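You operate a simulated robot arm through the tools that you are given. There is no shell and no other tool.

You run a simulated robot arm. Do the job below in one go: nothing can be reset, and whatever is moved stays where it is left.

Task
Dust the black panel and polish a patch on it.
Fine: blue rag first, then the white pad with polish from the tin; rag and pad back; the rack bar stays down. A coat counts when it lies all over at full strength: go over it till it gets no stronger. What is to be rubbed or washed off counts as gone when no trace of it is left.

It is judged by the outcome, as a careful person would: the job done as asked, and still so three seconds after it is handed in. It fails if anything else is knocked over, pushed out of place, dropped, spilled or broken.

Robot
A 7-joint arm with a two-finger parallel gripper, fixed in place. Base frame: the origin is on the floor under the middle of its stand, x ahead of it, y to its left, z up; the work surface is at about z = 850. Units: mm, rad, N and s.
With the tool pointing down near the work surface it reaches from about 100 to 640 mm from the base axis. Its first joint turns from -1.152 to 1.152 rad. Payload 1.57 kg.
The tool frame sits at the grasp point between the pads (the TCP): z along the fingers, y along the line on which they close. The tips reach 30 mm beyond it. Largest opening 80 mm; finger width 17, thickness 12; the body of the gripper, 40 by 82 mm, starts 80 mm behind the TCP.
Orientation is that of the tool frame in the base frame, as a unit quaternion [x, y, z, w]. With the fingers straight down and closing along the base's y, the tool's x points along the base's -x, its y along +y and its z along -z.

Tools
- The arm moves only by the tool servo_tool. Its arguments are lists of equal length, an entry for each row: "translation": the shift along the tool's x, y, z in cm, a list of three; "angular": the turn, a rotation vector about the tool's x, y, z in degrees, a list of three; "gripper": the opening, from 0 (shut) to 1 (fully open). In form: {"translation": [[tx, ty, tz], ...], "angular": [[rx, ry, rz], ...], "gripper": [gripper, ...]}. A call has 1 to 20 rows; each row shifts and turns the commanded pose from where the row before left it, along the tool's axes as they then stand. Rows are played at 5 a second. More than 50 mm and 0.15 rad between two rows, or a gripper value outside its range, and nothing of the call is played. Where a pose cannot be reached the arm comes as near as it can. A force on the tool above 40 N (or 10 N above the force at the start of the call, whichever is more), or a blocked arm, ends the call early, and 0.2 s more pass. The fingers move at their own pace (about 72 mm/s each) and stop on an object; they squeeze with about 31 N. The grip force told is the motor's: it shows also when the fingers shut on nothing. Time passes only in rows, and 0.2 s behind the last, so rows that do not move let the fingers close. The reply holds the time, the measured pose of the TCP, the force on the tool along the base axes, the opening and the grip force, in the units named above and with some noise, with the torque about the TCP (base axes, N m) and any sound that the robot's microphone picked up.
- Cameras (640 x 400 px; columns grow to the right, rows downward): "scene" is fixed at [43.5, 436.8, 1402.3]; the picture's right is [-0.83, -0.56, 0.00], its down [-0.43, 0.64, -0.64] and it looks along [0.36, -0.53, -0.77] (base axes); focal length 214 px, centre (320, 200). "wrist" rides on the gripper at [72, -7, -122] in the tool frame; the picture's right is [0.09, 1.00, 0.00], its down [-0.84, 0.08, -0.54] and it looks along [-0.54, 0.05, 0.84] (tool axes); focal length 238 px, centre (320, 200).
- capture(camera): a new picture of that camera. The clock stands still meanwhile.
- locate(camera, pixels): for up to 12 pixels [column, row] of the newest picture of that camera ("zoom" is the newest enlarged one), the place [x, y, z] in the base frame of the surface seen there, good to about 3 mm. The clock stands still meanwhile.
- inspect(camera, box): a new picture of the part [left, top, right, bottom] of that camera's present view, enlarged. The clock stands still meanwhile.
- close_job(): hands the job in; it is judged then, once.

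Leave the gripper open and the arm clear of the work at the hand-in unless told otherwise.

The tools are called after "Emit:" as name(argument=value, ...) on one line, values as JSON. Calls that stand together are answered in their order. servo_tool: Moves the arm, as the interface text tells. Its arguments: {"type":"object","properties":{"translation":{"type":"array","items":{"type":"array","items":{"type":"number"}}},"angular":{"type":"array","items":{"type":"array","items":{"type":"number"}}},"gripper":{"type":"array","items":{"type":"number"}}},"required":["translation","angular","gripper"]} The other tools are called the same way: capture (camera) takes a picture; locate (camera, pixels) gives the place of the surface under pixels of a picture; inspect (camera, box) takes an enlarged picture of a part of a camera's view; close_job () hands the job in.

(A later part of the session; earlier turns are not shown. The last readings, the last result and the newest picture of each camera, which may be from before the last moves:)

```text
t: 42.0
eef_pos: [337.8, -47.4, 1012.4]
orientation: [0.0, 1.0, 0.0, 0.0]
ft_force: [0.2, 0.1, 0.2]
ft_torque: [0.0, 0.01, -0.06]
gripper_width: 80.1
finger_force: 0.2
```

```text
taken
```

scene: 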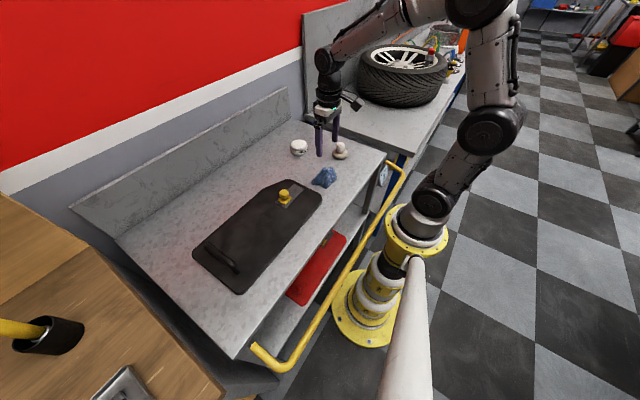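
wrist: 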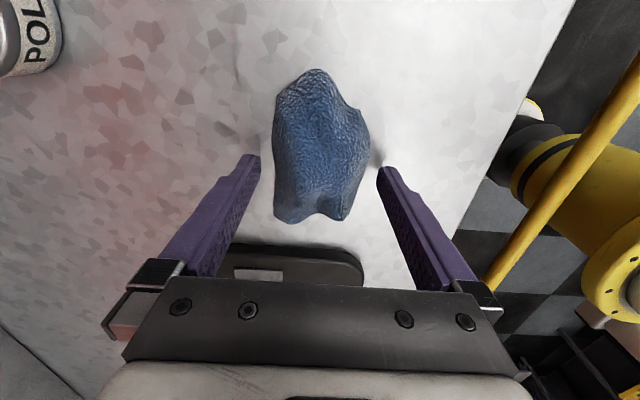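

With empty fingers I go back to the same viewpoint as before (262,239,1031) to compare the panel with the first close picture.

Emit:
servo_tool(translation=[[1.1, 4.1, -0.3], [1.1, 4.1, -0.3], [1.1, 4.1, -0.3], [1.1, 4.1, -0.3], [1.1, 4.1, -0.3], [1.1, 4.1, -0.2], [1.0, 4.0, -0.2], [0, 0, 0]], angular=[[0, 0, 0], [0, 0, 0], [0, 0, 0], [0, 0, 0], [0, 0, 0], [0, 0, 0], [0, 0, 0], [0, 0, 0]], gripper=[1, 1, 1, 1, 1, 1, 1, 1])

Emit:
inspect(camera="wrist", box=[150, 110, 460, 270])

Emit:
inspect(camera="wrist", box=[270, 160, 380, 250])

```text
t: 43.8
eef_pos: [260.5, 238.3, 1030.0]
orientation: [0.0, 1.0, 0.0, 0.0]
ft_force: [-0.5, 0.6, 0.0]
ft_torque: [-0.05, 0.0, -0.01]
gripper_width: 79.8
finger_force: 0.0
```

```text
2.06 times, centred on (305, 190) of wrist
```

zoom: 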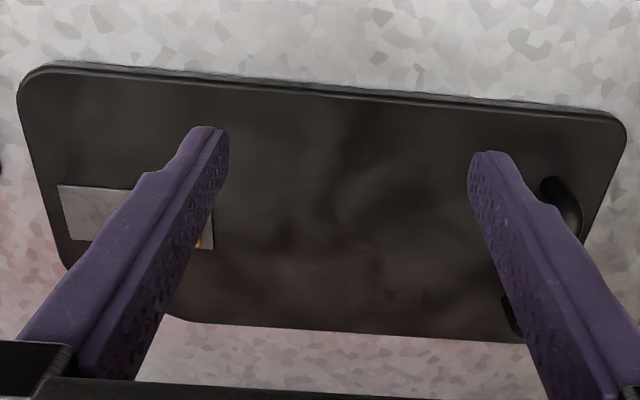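

```text
4.44 times, centred on (325, 205) of wrist
```

zoom: 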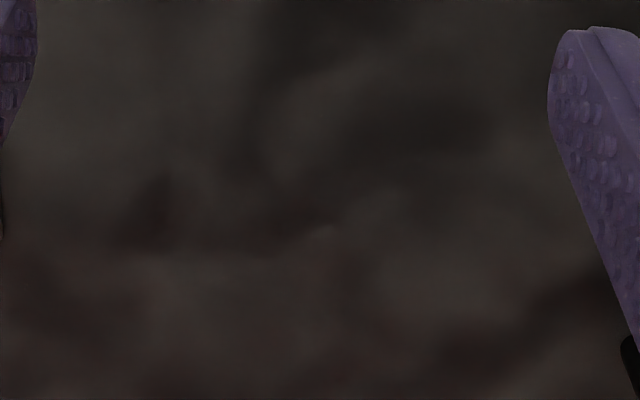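

Clean apart from a very faint light spot at zoom (325,230). I enlarge that further.

Emit:
inspect(camera="wrist", box=[300, 190, 350, 222])

Emit:
inspect(camera="wrist", box=[285, 170, 365, 220])

```text
12.50 times, centred on (325, 206) of wrist
```

zoom: 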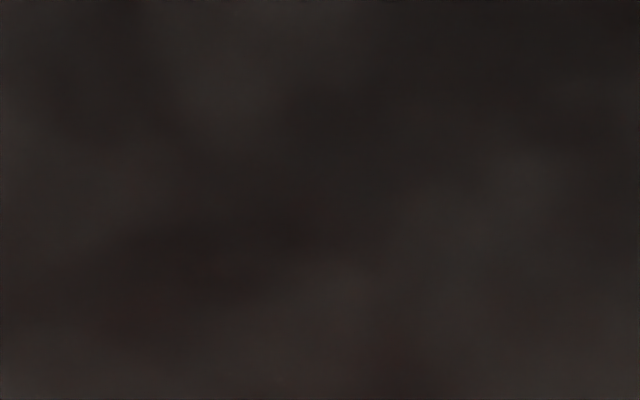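

```text
8.00 times, centred on (325, 195) of wrist
```

zoom: 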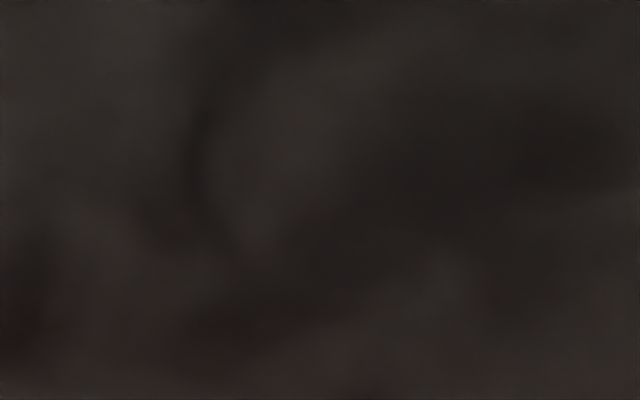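

No trace of dust. Now the pad: I go to (300,−178,1000) to view it.

Emit:
servo_tool(translation=[[-0.4, -4.1, 0.3], [-0.4, -4.2, 0.3], [-0.4, -4.2, 0.3], [-0.4, -4.2, 0.3], [-0.4, -4.2, 0.3], [-0.4, -4.2, 0.3], [-0.4, -4.2, 0.3], [-0.4, -4.2, 0.3], [-0.4, -4.2, 0.3], [-0.4, -3.9, 0.3], [0, 0, 0]], angular=[[0, 0, 0], [0, 0, 0], [0, 0, 0], [0, 0, 0], [0, 0, 0], [0, 0, 0], [0, 0, 0], [0, 0, 0], [0, 0, 0], [0, 0, 0], [0, 0, 0]], gripper=[1, 1, 1, 1, 1, 1, 1, 1, 1, 1, 1])

Emit:
capture(camera="wrist")

Emit:
inspect(camera="scene", box=[280, 120, 370, 190])

```text
t: 46.2
eef_pos: [301.0, -178.1, 1000.9]
orientation: [-0.001, 1.0, 0.0, 0.0]
ft_force: [0.8, 0.1, 0.4]
ft_torque: [0.02, -0.01, -0.03]
gripper_width: 80.0
finger_force: 0.0
```

```text
taken
```

wrist: 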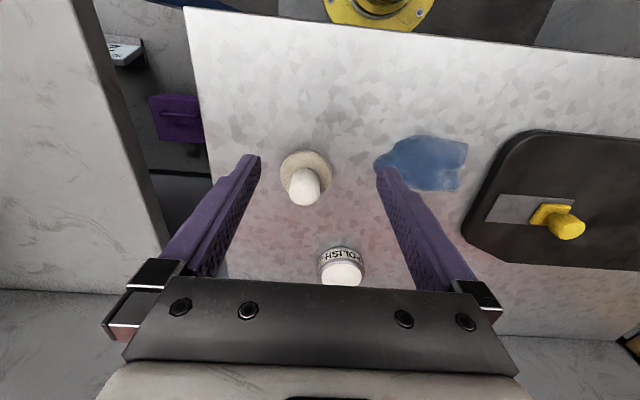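

```text
5.71 times, centred on (325, 155) of scene
```

zoom: 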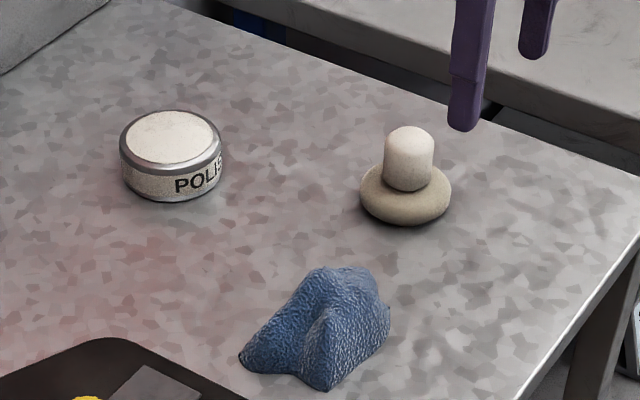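

I measure the pad (knob top, knob sides, disk edges) and the tin (top rim, centre, sides).

Emit:
locate(camera="zoom", pixels=[[410, 130], [388, 140], [433, 145], [410, 185], [362, 195], [452, 190], [405, 222], [172, 135], [122, 150], [220, 150], [172, 112], [172, 165]])

Emit:
locate(camera="wrist", pixels=[[306, 188], [306, 172], [282, 170], [331, 170], [306, 152], [295, 190], [317, 190], [342, 273], [342, 260], [320, 265], [364, 265], [342, 248]])

```text
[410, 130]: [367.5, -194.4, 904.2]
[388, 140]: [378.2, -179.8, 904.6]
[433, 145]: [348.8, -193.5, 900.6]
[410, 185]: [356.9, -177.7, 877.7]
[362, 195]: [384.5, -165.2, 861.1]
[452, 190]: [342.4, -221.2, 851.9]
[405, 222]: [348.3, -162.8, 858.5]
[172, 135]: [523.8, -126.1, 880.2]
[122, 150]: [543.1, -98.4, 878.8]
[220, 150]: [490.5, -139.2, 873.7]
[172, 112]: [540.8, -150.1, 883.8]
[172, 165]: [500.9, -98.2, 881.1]
```

```text
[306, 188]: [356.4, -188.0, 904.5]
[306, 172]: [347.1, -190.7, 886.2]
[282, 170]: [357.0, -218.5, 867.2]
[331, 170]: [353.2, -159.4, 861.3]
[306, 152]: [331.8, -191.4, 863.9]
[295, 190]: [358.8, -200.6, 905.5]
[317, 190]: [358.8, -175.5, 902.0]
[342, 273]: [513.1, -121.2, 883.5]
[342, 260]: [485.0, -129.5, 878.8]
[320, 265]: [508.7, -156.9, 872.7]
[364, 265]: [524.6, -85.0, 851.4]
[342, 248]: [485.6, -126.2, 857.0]
```

The pad's knob is about 26 mm wide, centred at (361,−188), top z≈905; the disk radius is about 30. The tin's centre is about (517,−124), top z≈882. I move over the pad and descend around the knob.

Emit:
servo_tool(translation=[[-3.0, -0.5, 0], [-3.0, -0.5, 0], [0, 0, 3.0], [0, 0, 2.0], [0, 0, 0]], angular=[[0, 0, 0], [0, 0, 0], [0, 0, 0], [0, 0, 0], [0, 0, 0]], gripper=[1, 1, 1, 1, 1])

Emit:
capture(camera="wrist")

Emit:
inspect(camera="scene", box=[300, 110, 380, 180])

```text
t: 47.4
eef_pos: [361.9, -188.3, 950.0]
orientation: [0.0, 1.0, 0.0, 0.0]
ft_force: [0.6, 0.0, -0.7]
ft_torque: [-0.01, -0.02, -0.01]
gripper_width: 80.1
finger_force: 0.1
```

```text
taken
```

wrist: 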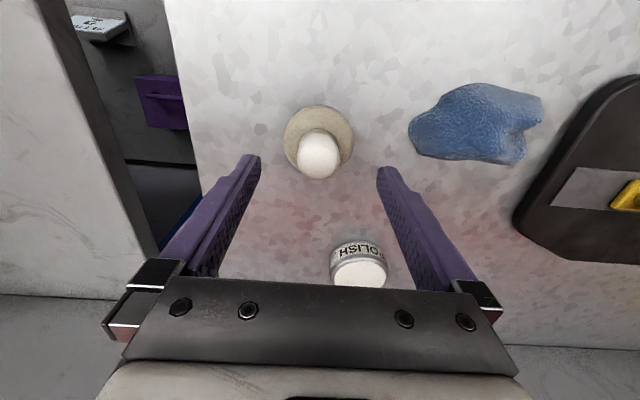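

```text
5.71 times, centred on (340, 145) of scene
```

zoom: 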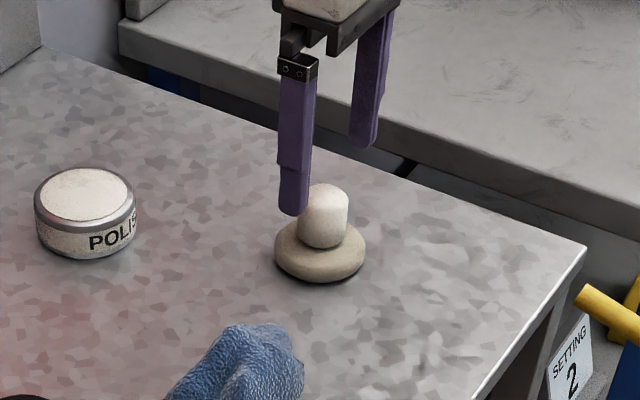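

The knob (318,155) is between the fingers. I measure once more before closing in.

Emit:
locate(camera="wrist", pixels=[[299, 158], [339, 158], [318, 134], [318, 160], [318, 175], [287, 138], [350, 138], [318, 107], [360, 272], [334, 262], [386, 270], [345, 245]])

```text
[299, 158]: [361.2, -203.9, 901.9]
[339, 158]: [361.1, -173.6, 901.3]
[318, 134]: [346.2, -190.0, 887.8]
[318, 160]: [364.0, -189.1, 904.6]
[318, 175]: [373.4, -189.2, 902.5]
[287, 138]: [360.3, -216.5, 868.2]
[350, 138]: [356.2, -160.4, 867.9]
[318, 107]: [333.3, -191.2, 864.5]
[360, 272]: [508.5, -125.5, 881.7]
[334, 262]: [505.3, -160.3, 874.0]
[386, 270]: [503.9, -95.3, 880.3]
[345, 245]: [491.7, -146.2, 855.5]
```

Knob centre is (361,−189), the disk's top about z=868. I descend to TCP z≈902 (tips at 872) and close.

Emit:
servo_tool(translation=[[0, 0, 2.0], [0, 0, 2.0], [0, 0, 0.8], [0, 0, 0], [0, 0, 0], [0, 0, 0], [0, 0, 0], [0, 0, 0]], angular=[[0, 0, 0], [0, 0, 0], [0, 0, 0], [0, 0, 0], [0, 0, 0], [0, 0, 0], [0, 0, 0], [0, 0, 0]], gripper=[1, 1, 1, 1, 0.7, 0.4, 0, 0])

Emit:
capture(camera="wrist")

```text
t: 49.2
eef_pos: [362.4, -188.8, 901.7]
orientation: [0.0, 1.0, 0.0, 0.0]
ft_force: [0.6, 0.3, 0.8]
ft_torque: [0.06, 0.01, 0.01]
gripper_width: 32.3
finger_force: 31.1
```

```text
taken
```

wrist: 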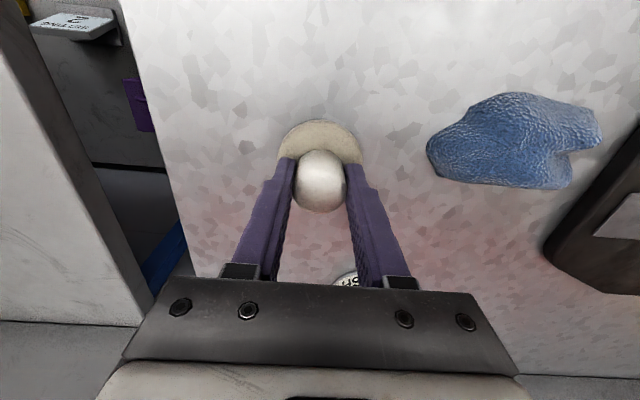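

Gripped at 32 mm; the pad's underside is about 52 mm below the TCP. I lift and carry it over the tin at (517,−125).

Emit:
servo_tool(translation=[[0, 0, -1.0], [0, 0, -3.0], [0, 0, -4.0], [0, 0, -1.0], [-3.5, 1.4, 0], [-4.2, 1.8, 0], [-4.2, 1.8, 0], [-3.5, 1.4, 0], [0, 0, 0]], angular=[[0, 0, 0], [0, 0, 0], [0, 0, 0], [0, 0, 0], [0, 0, 0], [0, 0, 0], [0, 0, 0], [0, 0, 0], [0, 0, 0]], gripper=[0, 0, 0, 0, 0, 0, 0, 0, 0])

Emit:
capture(camera="wrist")

Emit:
inspect(camera="scene", box=[250, 80, 370, 180])

```text
t: 51.2
eef_pos: [517.2, -124.2, 991.2]
orientation: [0.001, 1.0, 0.0, 0.0]
ft_force: [0.1, -0.4, -0.9]
ft_torque: [0.02, 0.0, -0.02]
gripper_width: 32.4
finger_force: 30.4
```

```text
taken
```

wrist: 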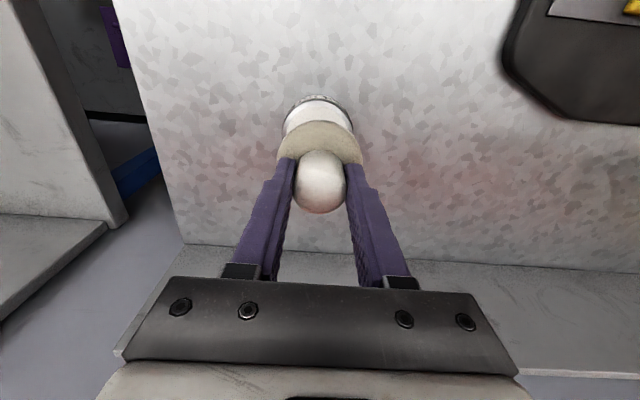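

```text
4.00 times, centred on (310, 130) of scene
```

zoom: 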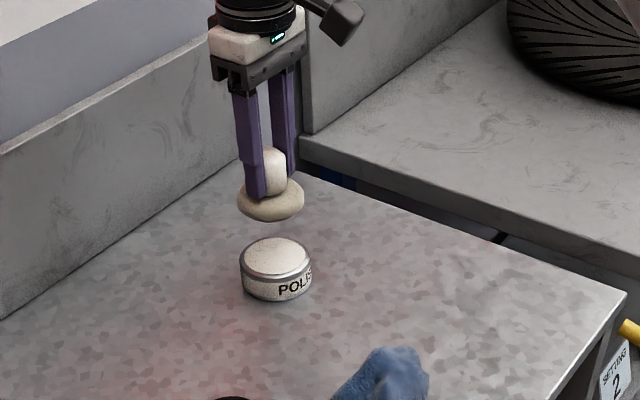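

The pad hovers above the tin. I check the tin's centre from the wrist picture (left rim 284,125; right rim 354,125; near rim 318,97) and the scene zoom.

Emit:
locate(camera="wrist", pixels=[[286, 122], [352, 122], [318, 99], [318, 110], [300, 103], [336, 103]])

Emit:
locate(camera="zoom", pixels=[[243, 255], [310, 262], [270, 240], [277, 275], [276, 256], [270, 215], [240, 200], [302, 203]])

```text
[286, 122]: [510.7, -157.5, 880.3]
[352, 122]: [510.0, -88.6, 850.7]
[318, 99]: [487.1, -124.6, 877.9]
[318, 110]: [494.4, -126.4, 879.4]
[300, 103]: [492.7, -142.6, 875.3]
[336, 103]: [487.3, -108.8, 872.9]
```

```text
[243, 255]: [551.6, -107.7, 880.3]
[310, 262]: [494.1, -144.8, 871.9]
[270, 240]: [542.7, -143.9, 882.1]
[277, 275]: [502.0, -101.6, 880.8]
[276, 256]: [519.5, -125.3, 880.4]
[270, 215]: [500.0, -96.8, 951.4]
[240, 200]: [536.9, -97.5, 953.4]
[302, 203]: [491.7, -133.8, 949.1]
```

Tin centre about (519,−125), so I'm well aligned. I descend to z≈938 and then by 2 mm steps to touch the polish.

Emit:
servo_tool(translation=[[-0.15, 0, 2.0], [0, 0, 2.0], [0, 0, 0.8], [0, 0, 0.4], [0, 0, 0]], angular=[[0, 0, 0], [0, 0, 0], [0, 0, 0], [0, 0, 0], [0, 0, 0]], gripper=[0, 0, 0, 0, 0])

Emit:
servo_tool(translation=[[0, 0, 0.2], [0, 0, 0.2], [0, 0, 0]], angular=[[0, 0, 0], [0, 0, 0], [0, 0, 0]], gripper=[0, 0, 0])

```text
t: 52.4
eef_pos: [517.1, -123.5, 940.0]
orientation: [-0.001, 1.0, 0.0, 0.0]
ft_force: [0.5, 0.2, -0.8]
ft_torque: [0.0, 0.0, 0.0]
gripper_width: 32.3
finger_force: 30.8
```

```text
t: 53.2
eef_pos: [517.9, -123.7, 935.0]
orientation: [0.0, 1.0, 0.0, 0.0]
ft_force: [-0.1, 0.5, 0.4]
ft_torque: [0.01, 0.0, -0.01]
gripper_width: 32.3
finger_force: 31.0
```

No contact yet at z=935; I go on in small steps.

Emit:
servo_tool(translation=[[0, 0, 0.15], [0, 0, 0.15], [0, 0, 0]], angular=[[0, 0, 0], [0, 0, 0], [0, 0, 0]], gripper=[0, 0, 0])

```text
t: 54.0
eef_pos: [517.9, -123.1, 932.5]
orientation: [0.001, 1.0, -0.001, 0.0]
ft_force: [0.1, 0.1, 0.9]
ft_torque: [0.0, 0.01, 0.01]
gripper_width: 32.4
finger_force: 31.2
```

Emit:
servo_tool(translation=[[0, 0, 0.15], [0, 0, 0.1], [0, 0, 0]], angular=[[0, 0, 0], [0, 0, 0], [0, 0, 0]], gripper=[0, 0, 0])

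```text
t: 54.8
eef_pos: [519.1, -123.0, 932.6]
orientation: [0.0, 1.0, 0.0, 0.001]
ft_force: [-5.3, 1.8, 17.1]
ft_torque: [0.16, 0.37, 0.03]
gripper_width: 32.0
finger_force: 30.6
```

Touching the polish with about 17 N. I hold a moment, then lift and look.

Emit:
servo_tool(translation=[[0, 0, 0], [0, 0, 0], [0, 0, -0.3], [0, 0, -1.0], [0, 0, -3.0], [0, 0, -3.0], [0, 0, 0]], angular=[[0, 0, 0], [0, 0, 0], [0, 0, 0], [0, 0, 0], [0, 0, 0], [0, 0, 0], [0, 0, 0]], gripper=[0, 0, 0, 0, 0, 0, 0])

Emit:
inspect(camera="scene", box=[250, 80, 370, 180])

Emit:
capture(camera="wrist")

```text
t: 56.4
eef_pos: [517.6, -122.8, 1004.4]
orientation: [0.0, 1.0, -0.001, -0.001]
ft_force: [0.6, -0.7, 0.4]
ft_torque: [0.03, 0.0, 0.02]
gripper_width: 32.2
finger_force: 31.5
```

```text
4.00 times, centred on (310, 130) of scene
```

zoom: 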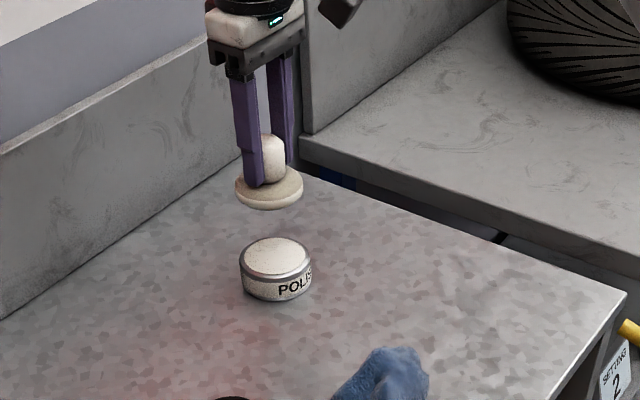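

```text
taken
```

wrist: 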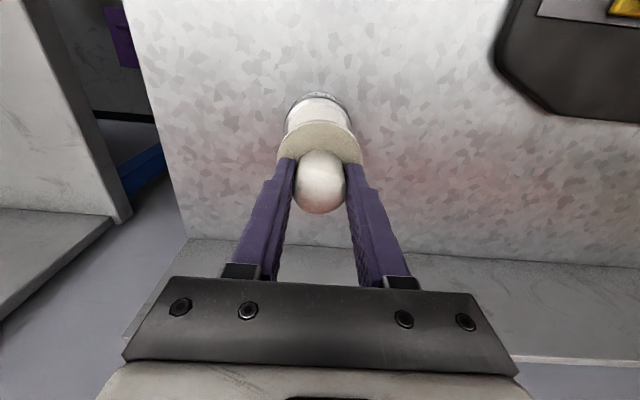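

The tin has not moved. The pad's underside seems to carry a lighter layer; I enlarge.

Emit:
inspect(camera="scene", box=[285, 110, 335, 160])

```text
8.00 times, centred on (310, 135) of scene
```

zoom: 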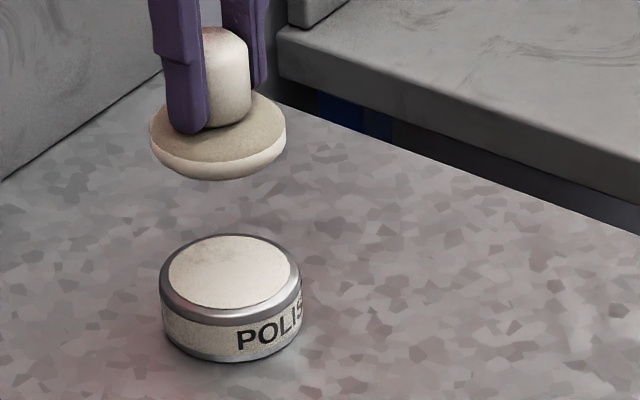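

The underside is loaded with cream-white polish. I carry it to above (345,225) on the panel, the corner of the dusted area.

Emit:
servo_tool(translation=[[1.5, 3.2, 0], [1.95, 3.9, 0], [1.95, 3.9, 0], [1.95, 3.9, 0], [1.95, 3.9, 0], [1.95, 3.9, 0], [1.95, 3.9, 0], [1.95, 3.9, 0], [1.9, 3.6, 0], [0.2, 0.7, 0], [0, 0, 0]], angular=[[0, 0, 0], [0, 0, 0], [0, 0, 0], [0, 0, 0], [0, 0, 0], [0, 0, 0], [0, 0, 0], [0, 0, 0], [0, 0, 0], [0, 0, 0], [0, 0, 0]], gripper=[0, 0, 0, 0, 0, 0, 0, 0, 0, 0, 0])

Emit:
servo_tool(translation=[[0, 0, 3.0], [0, 0, 3.0], [0, 0, 1.2], [0, 0, 0.5], [0, 0, 0]], angular=[[0, 0, 0], [0, 0, 0], [0, 0, 0], [0, 0, 0], [0, 0, 0]], gripper=[0, 0, 0, 0, 0])

```text
t: 58.8
eef_pos: [344.5, 224.4, 1004.7]
orientation: [0.0, 1.0, 0.0, 0.0]
ft_force: [-0.4, 0.2, -0.2]
ft_torque: [0.05, 0.01, 0.0]
gripper_width: 32.1
finger_force: 30.8
```

```text
t: 60.0
eef_pos: [344.8, 224.2, 927.3]
orientation: [0.0, 1.0, 0.0, 0.0]
ft_force: [0.2, 0.2, -0.4]
ft_torque: [0.0, 0.03, 0.0]
gripper_width: 32.1
finger_force: 30.8
```

At z≈927; contact expected near 918. I step down gently.

Emit:
servo_tool(translation=[[0, 0, 0.3], [0, 0, 0.2], [0, 0, 0.2], [0, 0, 0]], angular=[[0, 0, 0], [0, 0, 0], [0, 0, 0], [0, 0, 0]], gripper=[0, 0, 0, 0])

```text
t: 61.0
eef_pos: [344.6, 223.2, 919.7]
orientation: [0.0, 1.0, 0.0, 0.0]
ft_force: [-0.2, -0.5, -0.9]
ft_torque: [0.01, 0.02, -0.04]
gripper_width: 32.3
finger_force: 31.1
```

Emit:
servo_tool(translation=[[0, 0, 0.15], [0, 0, 0.1], [0, 0, 0]], angular=[[0, 0, 0], [0, 0, 0], [0, 0, 0]], gripper=[0, 0, 0])

```text
t: 61.8
eef_pos: [345.2, 225.0, 920.0]
orientation: [-0.002, 1.0, 0.001, 0.002]
ft_force: [-6.4, -2.7, 20.5]
ft_torque: [-0.28, 0.22, -0.05]
gripper_width: 32.3
finger_force: 31.2
```

Contact at about 20 N. I ease off slightly and make the first stroke along +x to x≈430, then look.

Emit:
servo_tool(translation=[[0, 0, -0.08], [-1.0, 0, 0], [-1.5, 0, 0], [-1.5, 0, 0], [-1.5, 0, 0], [-1.5, 0, 0], [-1.3, 0, 0], [0, 0, 0]], angular=[[0, 0, 0], [0, 0, 0], [0, 0, 0], [0, 0, 0], [0, 0, 0], [0, 0, 0], [0, 0, 0], [0, 0, 0]], gripper=[0, 0, 0, 0, 0, 0, 0, 0])

Emit:
capture(camera="wrist")

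Emit:
inspect(camera="scene", box=[180, 140, 340, 300])

```text
t: 63.6
eef_pos: [427.5, 223.7, 918.2]
orientation: [-0.001, 1.0, 0.0, 0.0]
ft_force: [-6.5, 0.9, 17.7]
ft_torque: [0.01, 0.11, -0.02]
gripper_width: 32.1
finger_force: 31.3
```

```text
taken
```

wrist: 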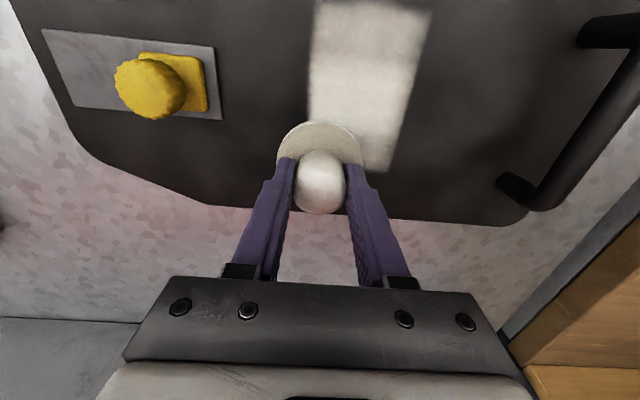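

```text
2.50 times, centred on (260, 220) of scene
```

zoom: 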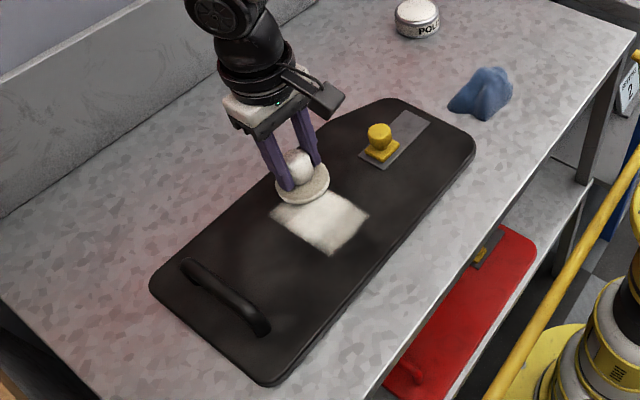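

The polish appears as a neat light rectangle — the patch has a fixed outline. I'll measure the coated area.

Emit:
inspect(camera="wrist", box=[260, 0, 460, 220])

Emit:
locate(camera="wrist", pixels=[[313, 5], [430, 12], [308, 110], [385, 170], [362, 170], [405, 90], [370, 80]])

```text
1.82 times, centred on (360, 110) of wrist
```

zoom: 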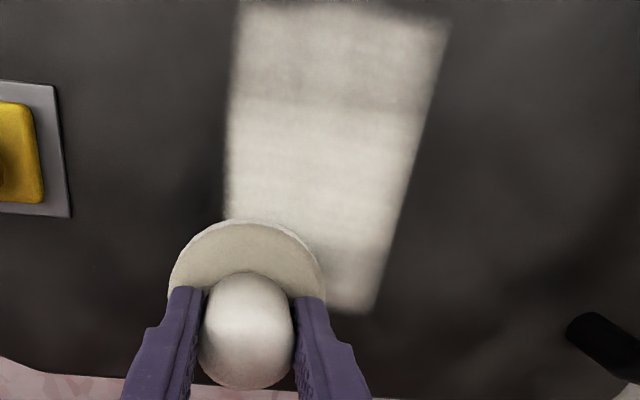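

```text
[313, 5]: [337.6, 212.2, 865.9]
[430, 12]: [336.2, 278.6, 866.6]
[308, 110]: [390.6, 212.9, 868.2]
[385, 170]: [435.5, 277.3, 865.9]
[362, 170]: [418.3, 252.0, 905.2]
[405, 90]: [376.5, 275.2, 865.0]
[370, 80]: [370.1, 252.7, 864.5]
```

The coat spans y 212–278, x about 335–437, weaker in the near part. I stroke back at y≈244, then out at y≈264, and look.

Emit:
servo_tool(translation=[[0, 1.0, 0], [0, 1.0, 0], [1.0, 0, 0], [1.6, 0, 0], [1.6, 0, 0], [1.6, 0, 0], [1.6, 0, 0], [1.6, 0, 0], [0, 1.0, 0], [0, 1.0, 0], [-1.0, 0, 0], [-1.6, 0, 0], [-1.6, 0, 0], [-1.6, 0, 0], [-1.6, 0, 0], [-1.6, 0, 0], [0, 0, 0]], angular=[[0, 0, 0], [0, 0, 0], [0, 0, 0], [0, 0, 0], [0, 0, 0], [0, 0, 0], [0, 0, 0], [0, 0, 0], [0, 0, 0], [0, 0, 0], [0, 0, 0], [0, 0, 0], [0, 0, 0], [0, 0, 0], [0, 0, 0], [0, 0, 0], [0, 0, 0]], gripper=[0, 0, 0, 0, 0, 0, 0, 0, 0, 0, 0, 0, 0, 0, 0, 0, 0])

Emit:
capture(camera="wrist")

Emit:
inspect(camera="scene", box=[200, 170, 320, 290])

```text
t: 67.2
eef_pos: [428.9, 263.8, 918.0]
orientation: [-0.001, 1.0, 0.0, 0.0]
ft_force: [-3.4, 0.3, 7.7]
ft_torque: [0.06, 0.12, -0.02]
gripper_width: 32.3
finger_force: 30.8
```

```text
taken
```

wrist: 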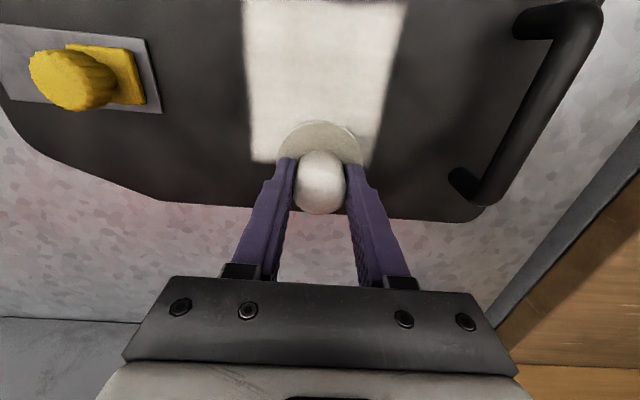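

```text
3.33 times, centred on (260, 230) of scene
```

zoom: 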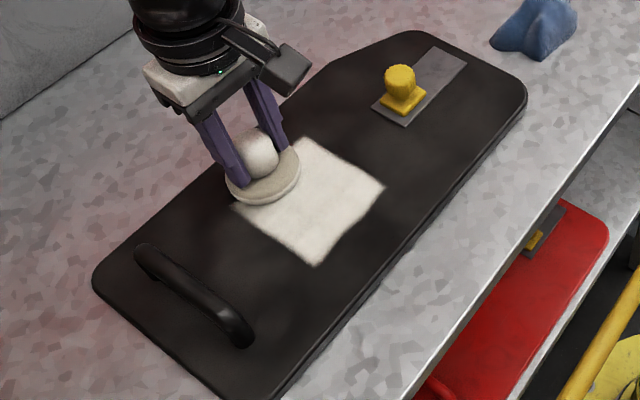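

The coat is now a clean rectangle. I locate its corners to see the patch's true extent.

Emit:
locate(camera="wrist", pixels=[[245, 10], [405, 10], [252, 158], [370, 162], [250, 90], [388, 90], [265, 160]])

Emit:
locate(camera="zoom", pixels=[[310, 138], [383, 186], [316, 264], [232, 207], [350, 160], [350, 225], [275, 237]])

```text
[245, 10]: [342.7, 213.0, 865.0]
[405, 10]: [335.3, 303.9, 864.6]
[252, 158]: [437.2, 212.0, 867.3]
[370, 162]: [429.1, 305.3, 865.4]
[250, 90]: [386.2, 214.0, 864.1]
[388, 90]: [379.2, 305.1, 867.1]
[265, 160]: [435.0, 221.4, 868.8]
```

```text
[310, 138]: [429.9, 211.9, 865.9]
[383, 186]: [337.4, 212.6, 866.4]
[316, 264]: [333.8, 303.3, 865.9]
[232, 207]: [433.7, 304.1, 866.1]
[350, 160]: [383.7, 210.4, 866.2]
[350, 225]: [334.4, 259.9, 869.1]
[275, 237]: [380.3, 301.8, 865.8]
```

The rectangle is x 335–435, y 212–305. I go over it again: strokes at y≈284, 264, 244 and 226, pressing slightly more.

Emit:
servo_tool(translation=[[0, 1.0, 0.03], [0, 1.0, 0.02], [1.0, 0, 0], [1.6, 0, 0], [1.6, 0, 0], [1.6, 0, 0], [1.6, 0, 0], [1.6, 0, 0], [0, -1.0, 0], [0, -1.0, 0], [-1.0, 0, 0], [-1.6, 0, 0], [-1.6, 0, 0], [-1.6, 0, 0], [-1.6, 0, 0], [-1.6, 0, 0], [0, 0, 0]], angular=[[0, 0, 0], [0, 0, 0], [0, 0, 0], [0, 0, 0], [0, 0, 0], [0, 0, 0], [0, 0, 0], [0, 0, 0], [0, 0, 0], [0, 0, 0], [0, 0, 0], [0, 0, 0], [0, 0, 0], [0, 0, 0], [0, 0, 0], [0, 0, 0], [0, 0, 0]], gripper=[0, 0, 0, 0, 0, 0, 0, 0, 0, 0, 0, 0, 0, 0, 0, 0, 0])

Emit:
servo_tool(translation=[[0, -1.0, 0], [0, -1.0, 0], [1.0, 0, 0], [1.6, 0, 0], [1.6, 0, 0], [1.6, 0, 0], [1.6, 0, 0], [1.6, 0, 0], [0, -1.0, 0], [0, -0.8, 0], [-1.0, 0, 0], [-1.6, 0, 0], [-1.6, 0, 0], [-1.6, 0, 0], [-1.6, 0, 0], [-1.6, 0, 0], [0, 0, 0]], angular=[[0, 0, 0], [0, 0, 0], [0, 0, 0], [0, 0, 0], [0, 0, 0], [0, 0, 0], [0, 0, 0], [0, 0, 0], [0, 0, 0], [0, 0, 0], [0, 0, 0], [0, 0, 0], [0, 0, 0], [0, 0, 0], [0, 0, 0], [0, 0, 0], [0, 0, 0]], gripper=[0, 0, 0, 0, 0, 0, 0, 0, 0, 0, 0, 0, 0, 0, 0, 0, 0])

Emit:
capture(camera="wrist")

Emit:
inspect(camera="scene", box=[200, 170, 320, 290])

```text
t: 70.8
eef_pos: [428.5, 264.6, 917.0]
orientation: [-0.001, 1.0, 0.0, 0.0]
ft_force: [-5.0, 0.6, 11.9]
ft_torque: [0.04, 0.12, 0.03]
gripper_width: 32.5
finger_force: 30.7
```

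```text
t: 74.4
eef_pos: [427.7, 224.5, 917.5]
orientation: [-0.001, 1.0, 0.001, 0.0]
ft_force: [-5.5, 0.1, 10.6]
ft_torque: [-0.09, 0.15, -0.04]
gripper_width: 32.4
finger_force: 31.1
```

```text
taken
```

wrist: 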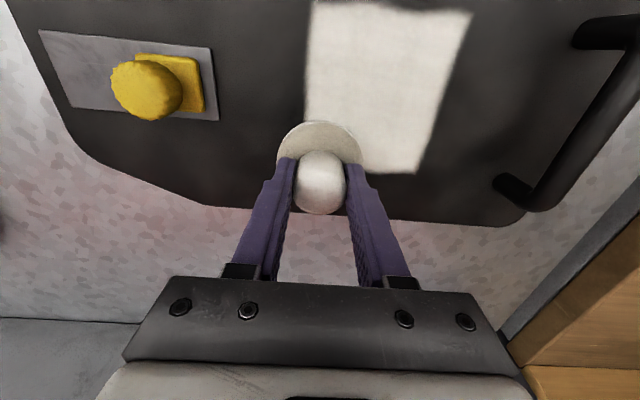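

```text
3.33 times, centred on (260, 230) of scene
```

zoom: 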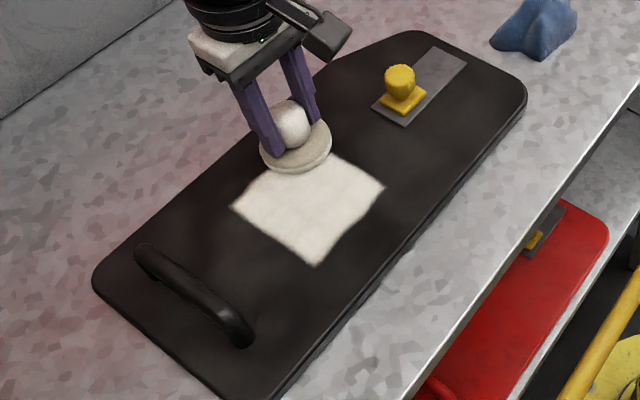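

The coat fills a fixed rectangle. I lift the pad off and step aside for a clear close look at evenness.

Emit:
servo_tool(translation=[[0, 0, -1.0], [0, 0, -3.0], [0, 0, -3.5], [2.5, -3.0, -1.0], [4.0, -3.0, 0], [4.0, -3.0, 0], [4.0, -2.0, 0], [0, 0, 0]], angular=[[0, 0, 0], [0, 0, 0], [0, 0, 0], [0, 0, 0], [0, 0, 0], [0, 0, 0], [0, 0, 0], [0, 0, 0]], gripper=[0, 0, 0, 0, 0, 0, 0, 0])

Emit:
capture(camera="wrist")

Emit:
inspect(camera="scene", box=[220, 190, 300, 270])

```text
t: 76.2
eef_pos: [282.0, 115.6, 1002.0]
orientation: [0.001, 1.0, 0.0, 0.0]
ft_force: [0.1, 0.3, -0.5]
ft_torque: [0.04, -0.01, 0.01]
gripper_width: 32.6
finger_force: 30.4
```

```text
taken
```

wrist: 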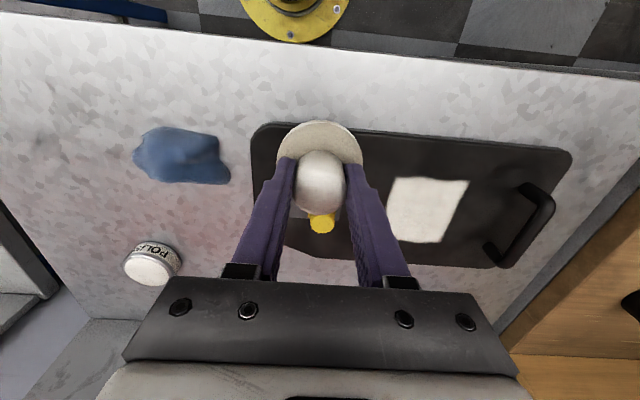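

```text
5.00 times, centred on (260, 230) of scene
```

zoom: 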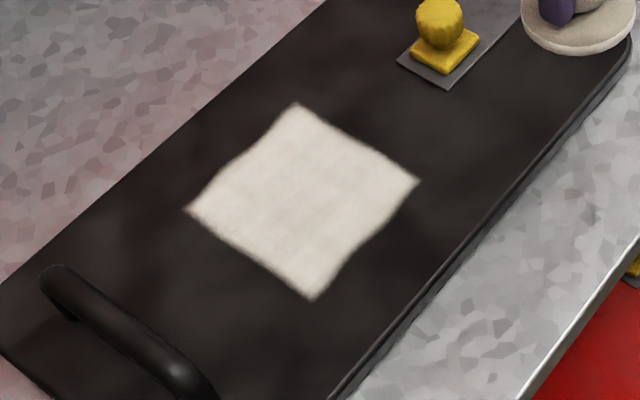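

The coat looks even. I enlarge more from both cameras.

Emit:
inspect(camera="wrist", box=[375, 165, 485, 255])

Emit:
inspect(camera="scene", box=[238, 205, 278, 235])

```text
4.44 times, centred on (430, 210) of wrist
```

zoom: 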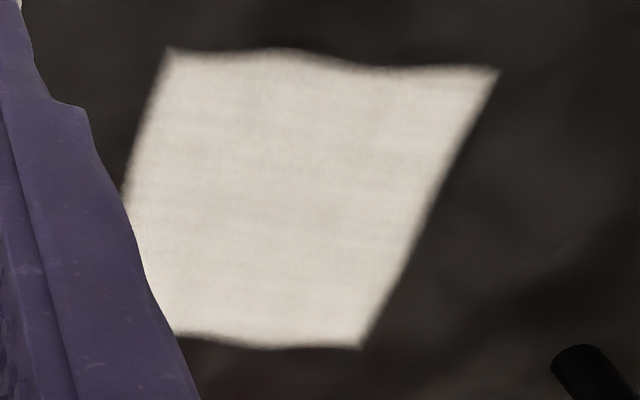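

```text
13.33 times, centred on (258, 220) of scene
```

zoom: 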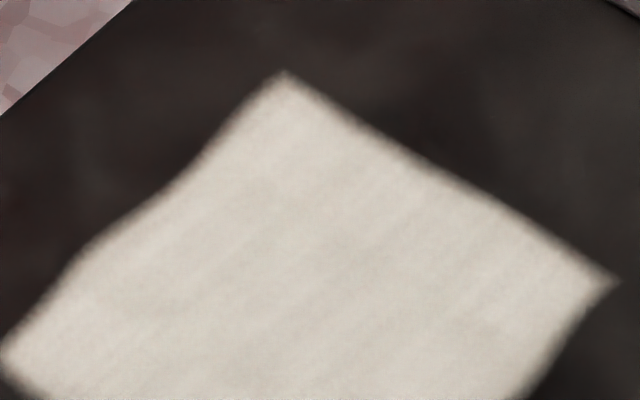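

Even inside; the edges across x are slightly wavy. I measure the edges now to see whether the outline grew since the last strokes.

Emit:
inspect(camera="wrist", box=[375, 165, 485, 255])

Emit:
locate(camera="zoom", pixels=[[168, 52], [240, 58], [300, 52], [380, 70], [497, 70], [440, 190], [360, 345], [280, 345], [215, 337], [130, 190]])

```text
4.44 times, centred on (430, 210) of wrist
```

zoom: 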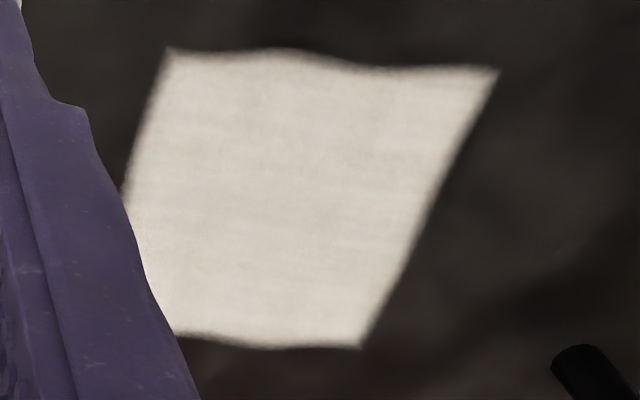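

```text
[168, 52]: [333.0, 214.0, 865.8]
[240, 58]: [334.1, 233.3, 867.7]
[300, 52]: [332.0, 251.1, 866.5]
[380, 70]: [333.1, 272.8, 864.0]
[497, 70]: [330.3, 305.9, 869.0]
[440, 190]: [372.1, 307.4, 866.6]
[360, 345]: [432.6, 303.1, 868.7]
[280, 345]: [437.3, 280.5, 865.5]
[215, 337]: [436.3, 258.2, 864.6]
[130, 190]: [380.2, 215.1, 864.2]
```

The outline did not grow, so the patch is x≈332–437, y≈213–306, and all of it is covered. To make sure it's at full strength I go over it again, this time with cross strokes along y. First back above (345,225).

Emit:
servo_tool(translation=[[-2.1, 3.6, 0], [-2.1, 3.6, 0], [-2.1, 3.7, 0], [0, 0, 3.0], [0, 0, 3.0], [0, 0, 1.5], [0, 0, 0.5], [0, 0, 0]], angular=[[0, 0, 0], [0, 0, 0], [0, 0, 0], [0, 0, 0], [0, 0, 0], [0, 0, 0], [0, 0, 0], [0, 0, 0]], gripper=[0, 0, 0, 0, 0, 0, 0, 0])

```text
t: 78.0
eef_pos: [346.3, 224.3, 921.4]
orientation: [0.0, 1.0, 0.0, 0.0]
ft_force: [0.3, 0.1, -0.6]
ft_torque: [0.0, -0.03, 0.03]
gripper_width: 32.2
finger_force: 30.5
```

Emit:
servo_tool(translation=[[0, 0, 0.2], [0, 0, 0.15], [0, 0, 0]], angular=[[0, 0, 0], [0, 0, 0], [0, 0, 0]], gripper=[0, 0, 0])

```text
t: 78.8
eef_pos: [345.4, 224.2, 918.6]
orientation: [0.0, 1.0, 0.0, 0.0]
ft_force: [-1.2, 0.5, -0.7]
ft_torque: [-0.02, 0.01, 0.04]
gripper_width: 32.4
finger_force: 30.6
```

Emit:
servo_tool(translation=[[0, 0, 0.1], [0, 0, 0.1], [0, 0, 0]], angular=[[0, 0, 0], [0, 0, 0], [0, 0, 0]], gripper=[0, 0, 0])

```text
t: 79.6
eef_pos: [346.0, 224.9, 918.4]
orientation: [-0.001, 1.0, 0.0, 0.0]
ft_force: [-4.1, -2.4, 13.2]
ft_torque: [-0.18, 0.11, -0.02]
gripper_width: 32.3
finger_force: 31.2
```

Contact about 13 N. Cross strokes along y at x≈345, 360, 375, then 390, 405, 420, 430.

Emit:
servo_tool(translation=[[0, 1.35, 0], [0, 1.35, 0], [0, 1.35, 0], [0, 1.35, 0], [0, 1.35, 0], [-1.5, 0, 0], [0, -1.35, 0], [0, -1.35, 0], [0, -1.35, 0], [0, -1.35, 0], [0, -1.35, 0], [-1.5, 0, 0], [0, 1.35, 0], [0, 1.35, 0], [0, 1.35, 0], [0, 1.35, 0], [0, 1.35, 0], [-1.5, 0, 0], [0, 0, 0]], angular=[[0, 0, 0], [0, 0, 0], [0, 0, 0], [0, 0, 0], [0, 0, 0], [0, 0, 0], [0, 0, 0], [0, 0, 0], [0, 0, 0], [0, 0, 0], [0, 0, 0], [0, 0, 0], [0, 0, 0], [0, 0, 0], [0, 0, 0], [0, 0, 0], [0, 0, 0], [0, 0, 0], [0, 0, 0]], gripper=[0, 0, 0, 0, 0, 0, 0, 0, 0, 0, 0, 0, 0, 0, 0, 0, 0, 0, 0])

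Emit:
servo_tool(translation=[[0, -1.35, 0], [0, -1.35, 0], [0, -1.35, 0], [0, -1.35, 0], [0, -1.35, 0], [-1.5, 0, 0], [0, 1.35, 0], [0, 1.35, 0], [0, 1.35, 0], [0, 1.35, 0], [0, 1.35, 0], [-1.5, 0, 0], [0, -1.35, 0], [0, -1.35, 0], [0, -1.35, 0], [0, -1.35, 0], [0, -1.35, 0], [-1.0, 0, 0], [0, 0, 0]], angular=[[0, 0, 0], [0, 0, 0], [0, 0, 0], [0, 0, 0], [0, 0, 0], [0, 0, 0], [0, 0, 0], [0, 0, 0], [0, 0, 0], [0, 0, 0], [0, 0, 0], [0, 0, 0], [0, 0, 0], [0, 0, 0], [0, 0, 0], [0, 0, 0], [0, 0, 0], [0, 0, 0], [0, 0, 0]], gripper=[0, 0, 0, 0, 0, 0, 0, 0, 0, 0, 0, 0, 0, 0, 0, 0, 0, 0, 0])

Emit:
servo_tool(translation=[[0, 1.35, 0], [0, 1.35, 0], [0, 1.35, 0], [0, 1.35, 0], [0, 1.35, 0], [0, 0, 0]], angular=[[0, 0, 0], [0, 0, 0], [0, 0, 0], [0, 0, 0], [0, 0, 0], [0, 0, 0]], gripper=[0, 0, 0, 0, 0, 0])

Emit:
capture(camera="wrist")

```text
t: 83.6
eef_pos: [390.3, 293.9, 916.5]
orientation: [-0.001, 1.0, 0.001, 0.0]
ft_force: [-5.2, 3.5, 12.8]
ft_torque: [0.14, 0.11, -0.02]
gripper_width: 31.6
finger_force: 30.8
```

```text
t: 87.6
eef_pos: [429.3, 224.5, 917.2]
orientation: [0.0, 1.0, -0.002, -0.001]
ft_force: [-6.9, -2.7, 13.7]
ft_torque: [-0.18, 0.15, -0.02]
gripper_width: 31.5
finger_force: 31.6
```

```text
t: 89.0
eef_pos: [431.2, 293.0, 917.1]
orientation: [0.0, 1.0, 0.0, 0.0]
ft_force: [0.6, -6.2, 13.5]
ft_torque: [-0.32, -0.05, 0.0]
gripper_width: 32.4
finger_force: 31.0
```

```text
taken
```

wrist: 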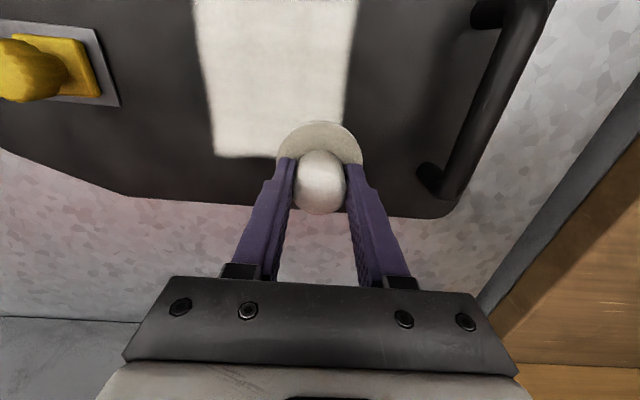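

Same outline. I lift off and return to the former viewpoint (282,116,1002) to compare strength.

Emit:
servo_tool(translation=[[0, 0, -1.0], [0, 0, -3.5], [0, 0, -4.0], [2.5, -2.95, 0], [2.5, -2.95, 0], [2.5, -2.95, 0], [2.5, -2.95, 0], [2.5, -2.95, 0], [2.4, -2.95, 0], [0, 0, 0]], angular=[[0, 0, 0], [0, 0, 0], [0, 0, 0], [0, 0, 0], [0, 0, 0], [0, 0, 0], [0, 0, 0], [0, 0, 0], [0, 0, 0], [0, 0, 0]], gripper=[0, 0, 0, 0, 0, 0, 0, 0, 0, 0])

Emit:
inspect(camera="wrist", box=[375, 165, 485, 255])

Emit:
inspect(camera="scene", box=[220, 190, 300, 270])

Emit:
inspect(camera="scene", box=[238, 205, 278, 235])

```text
t: 91.2
eef_pos: [280.9, 114.9, 1003.7]
orientation: [-0.001, 1.0, 0.0, 0.0]
ft_force: [-0.3, -0.3, 0.6]
ft_torque: [-0.01, 0.02, 0.02]
gripper_width: 32.2
finger_force: 30.9
```

```text
4.44 times, centred on (430, 210) of wrist
```

zoom: 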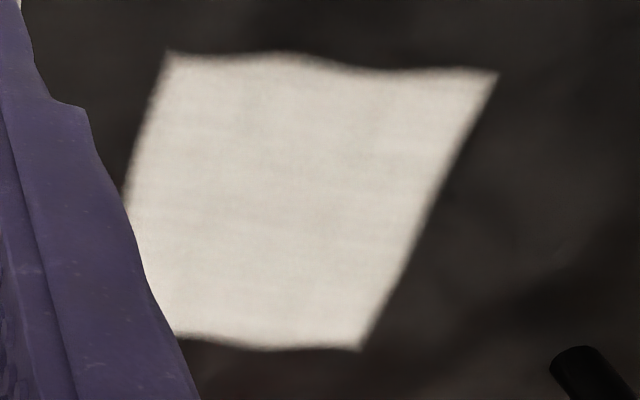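

```text
5.00 times, centred on (260, 230) of scene
```

zoom: 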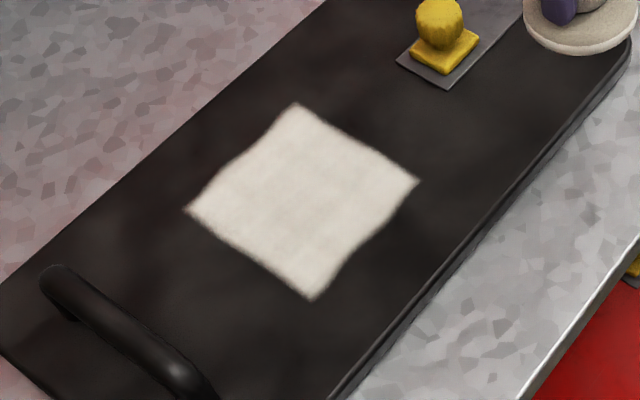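

```text
13.33 times, centred on (258, 220) of scene
```

zoom: 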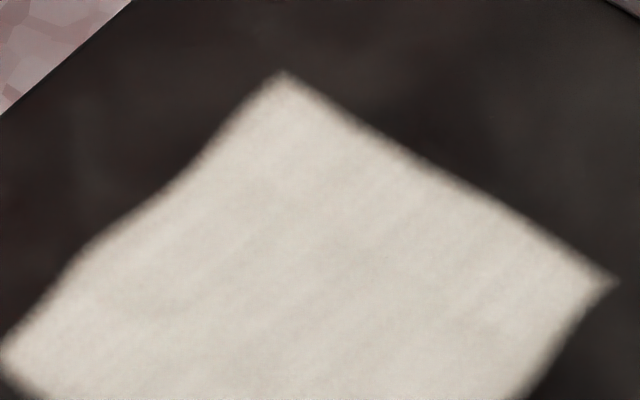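

The pictures before and after are alike: no stronger. To rule out a dry pad, I check the pad's underside in the scene view.

Emit:
capture(camera="scene")

Emit:
inspect(camera="scene", box=[275, 160, 325, 210])

```text
taken
```

scene: 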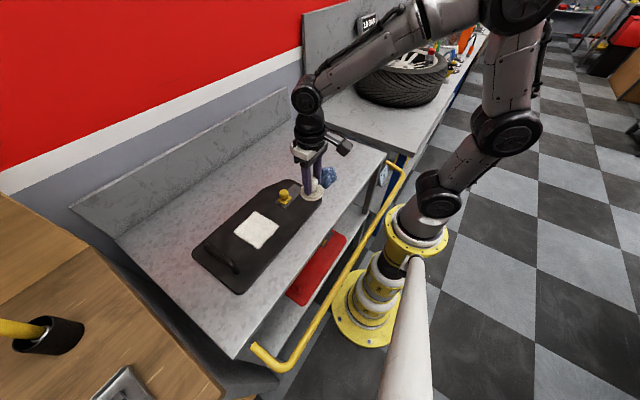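

```text
8.00 times, centred on (300, 185) of scene
```

zoom: 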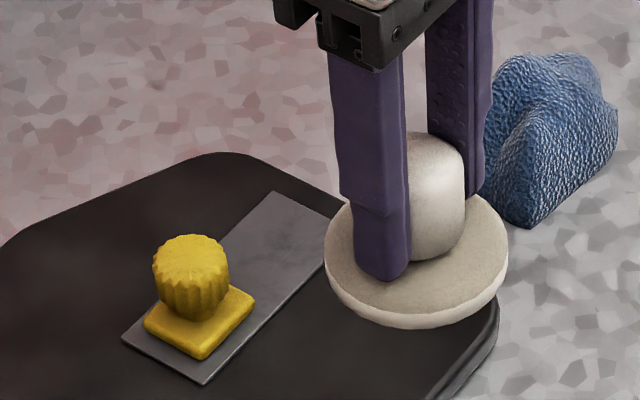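

The pad still shows polish, but to be certain the coat is at full strength I take fresh polish once more and repeat. Moving above the tin (519,−124).

Emit:
servo_tool(translation=[[-2.4, -2.4, 0], [-3.05, -3.1, 0], [-3.05, -3.1, 0], [-3.05, -3.1, 0], [-3.05, -3.1, 0], [-3.05, -3.1, 0], [-3.05, -3.1, 0], [-3.05, -2.9, 0], [0, 0, 0]], angular=[[0, 0, 0], [0, 0, 0], [0, 0, 0], [0, 0, 0], [0, 0, 0], [0, 0, 0], [0, 0, 0], [0, 0, 0], [0, 0, 0]], gripper=[0, 0, 0, 0, 0, 0, 0, 0, 0])

Emit:
servo_tool(translation=[[0, 0, 2.5], [0, 0, 2.5], [0, 0, 1.0], [0, 0, 0.6], [0, 0, 0]], angular=[[0, 0, 0], [0, 0, 0], [0, 0, 0], [0, 0, 0], [0, 0, 0]], gripper=[0, 0, 0, 0, 0])

```text
t: 93.2
eef_pos: [519.6, -125.5, 1003.8]
orientation: [-0.001, 1.0, -0.001, -0.001]
ft_force: [-0.4, -0.3, -1.2]
ft_torque: [-0.04, 0.03, 0.0]
gripper_width: 32.4
finger_force: 31.1
```

```text
t: 94.4
eef_pos: [520.6, -123.7, 936.1]
orientation: [-0.001, 1.0, 0.0, 0.0]
ft_force: [0.1, 0.5, -0.5]
ft_torque: [-0.01, -0.06, 0.01]
gripper_width: 32.4
finger_force: 30.8
```

Emit:
servo_tool(translation=[[0, 0, 0.2], [0, 0, 0.2], [0, 0, 0]], angular=[[0, 0, 0], [0, 0, 0], [0, 0, 0]], gripper=[0, 0, 0])

```text
t: 95.2
eef_pos: [520.6, -124.0, 932.3]
orientation: [0.0, 1.0, 0.001, 0.0]
ft_force: [-0.6, 0.8, -0.3]
ft_torque: [0.01, 0.04, 0.01]
gripper_width: 32.2
finger_force: 30.7
```

Emit:
servo_tool(translation=[[0, 0, 0.1], [0, 0, 0.1], [0, 0, 0]], angular=[[0, 0, 0], [0, 0, 0], [0, 0, 0]], gripper=[0, 0, 0])

```text
t: 96.0
eef_pos: [519.8, -124.3, 932.4]
orientation: [0.0, 1.0, 0.001, 0.002]
ft_force: [-6.9, 1.1, 13.1]
ft_torque: [0.09, 0.28, 0.0]
gripper_width: 32.1
finger_force: 30.8
```

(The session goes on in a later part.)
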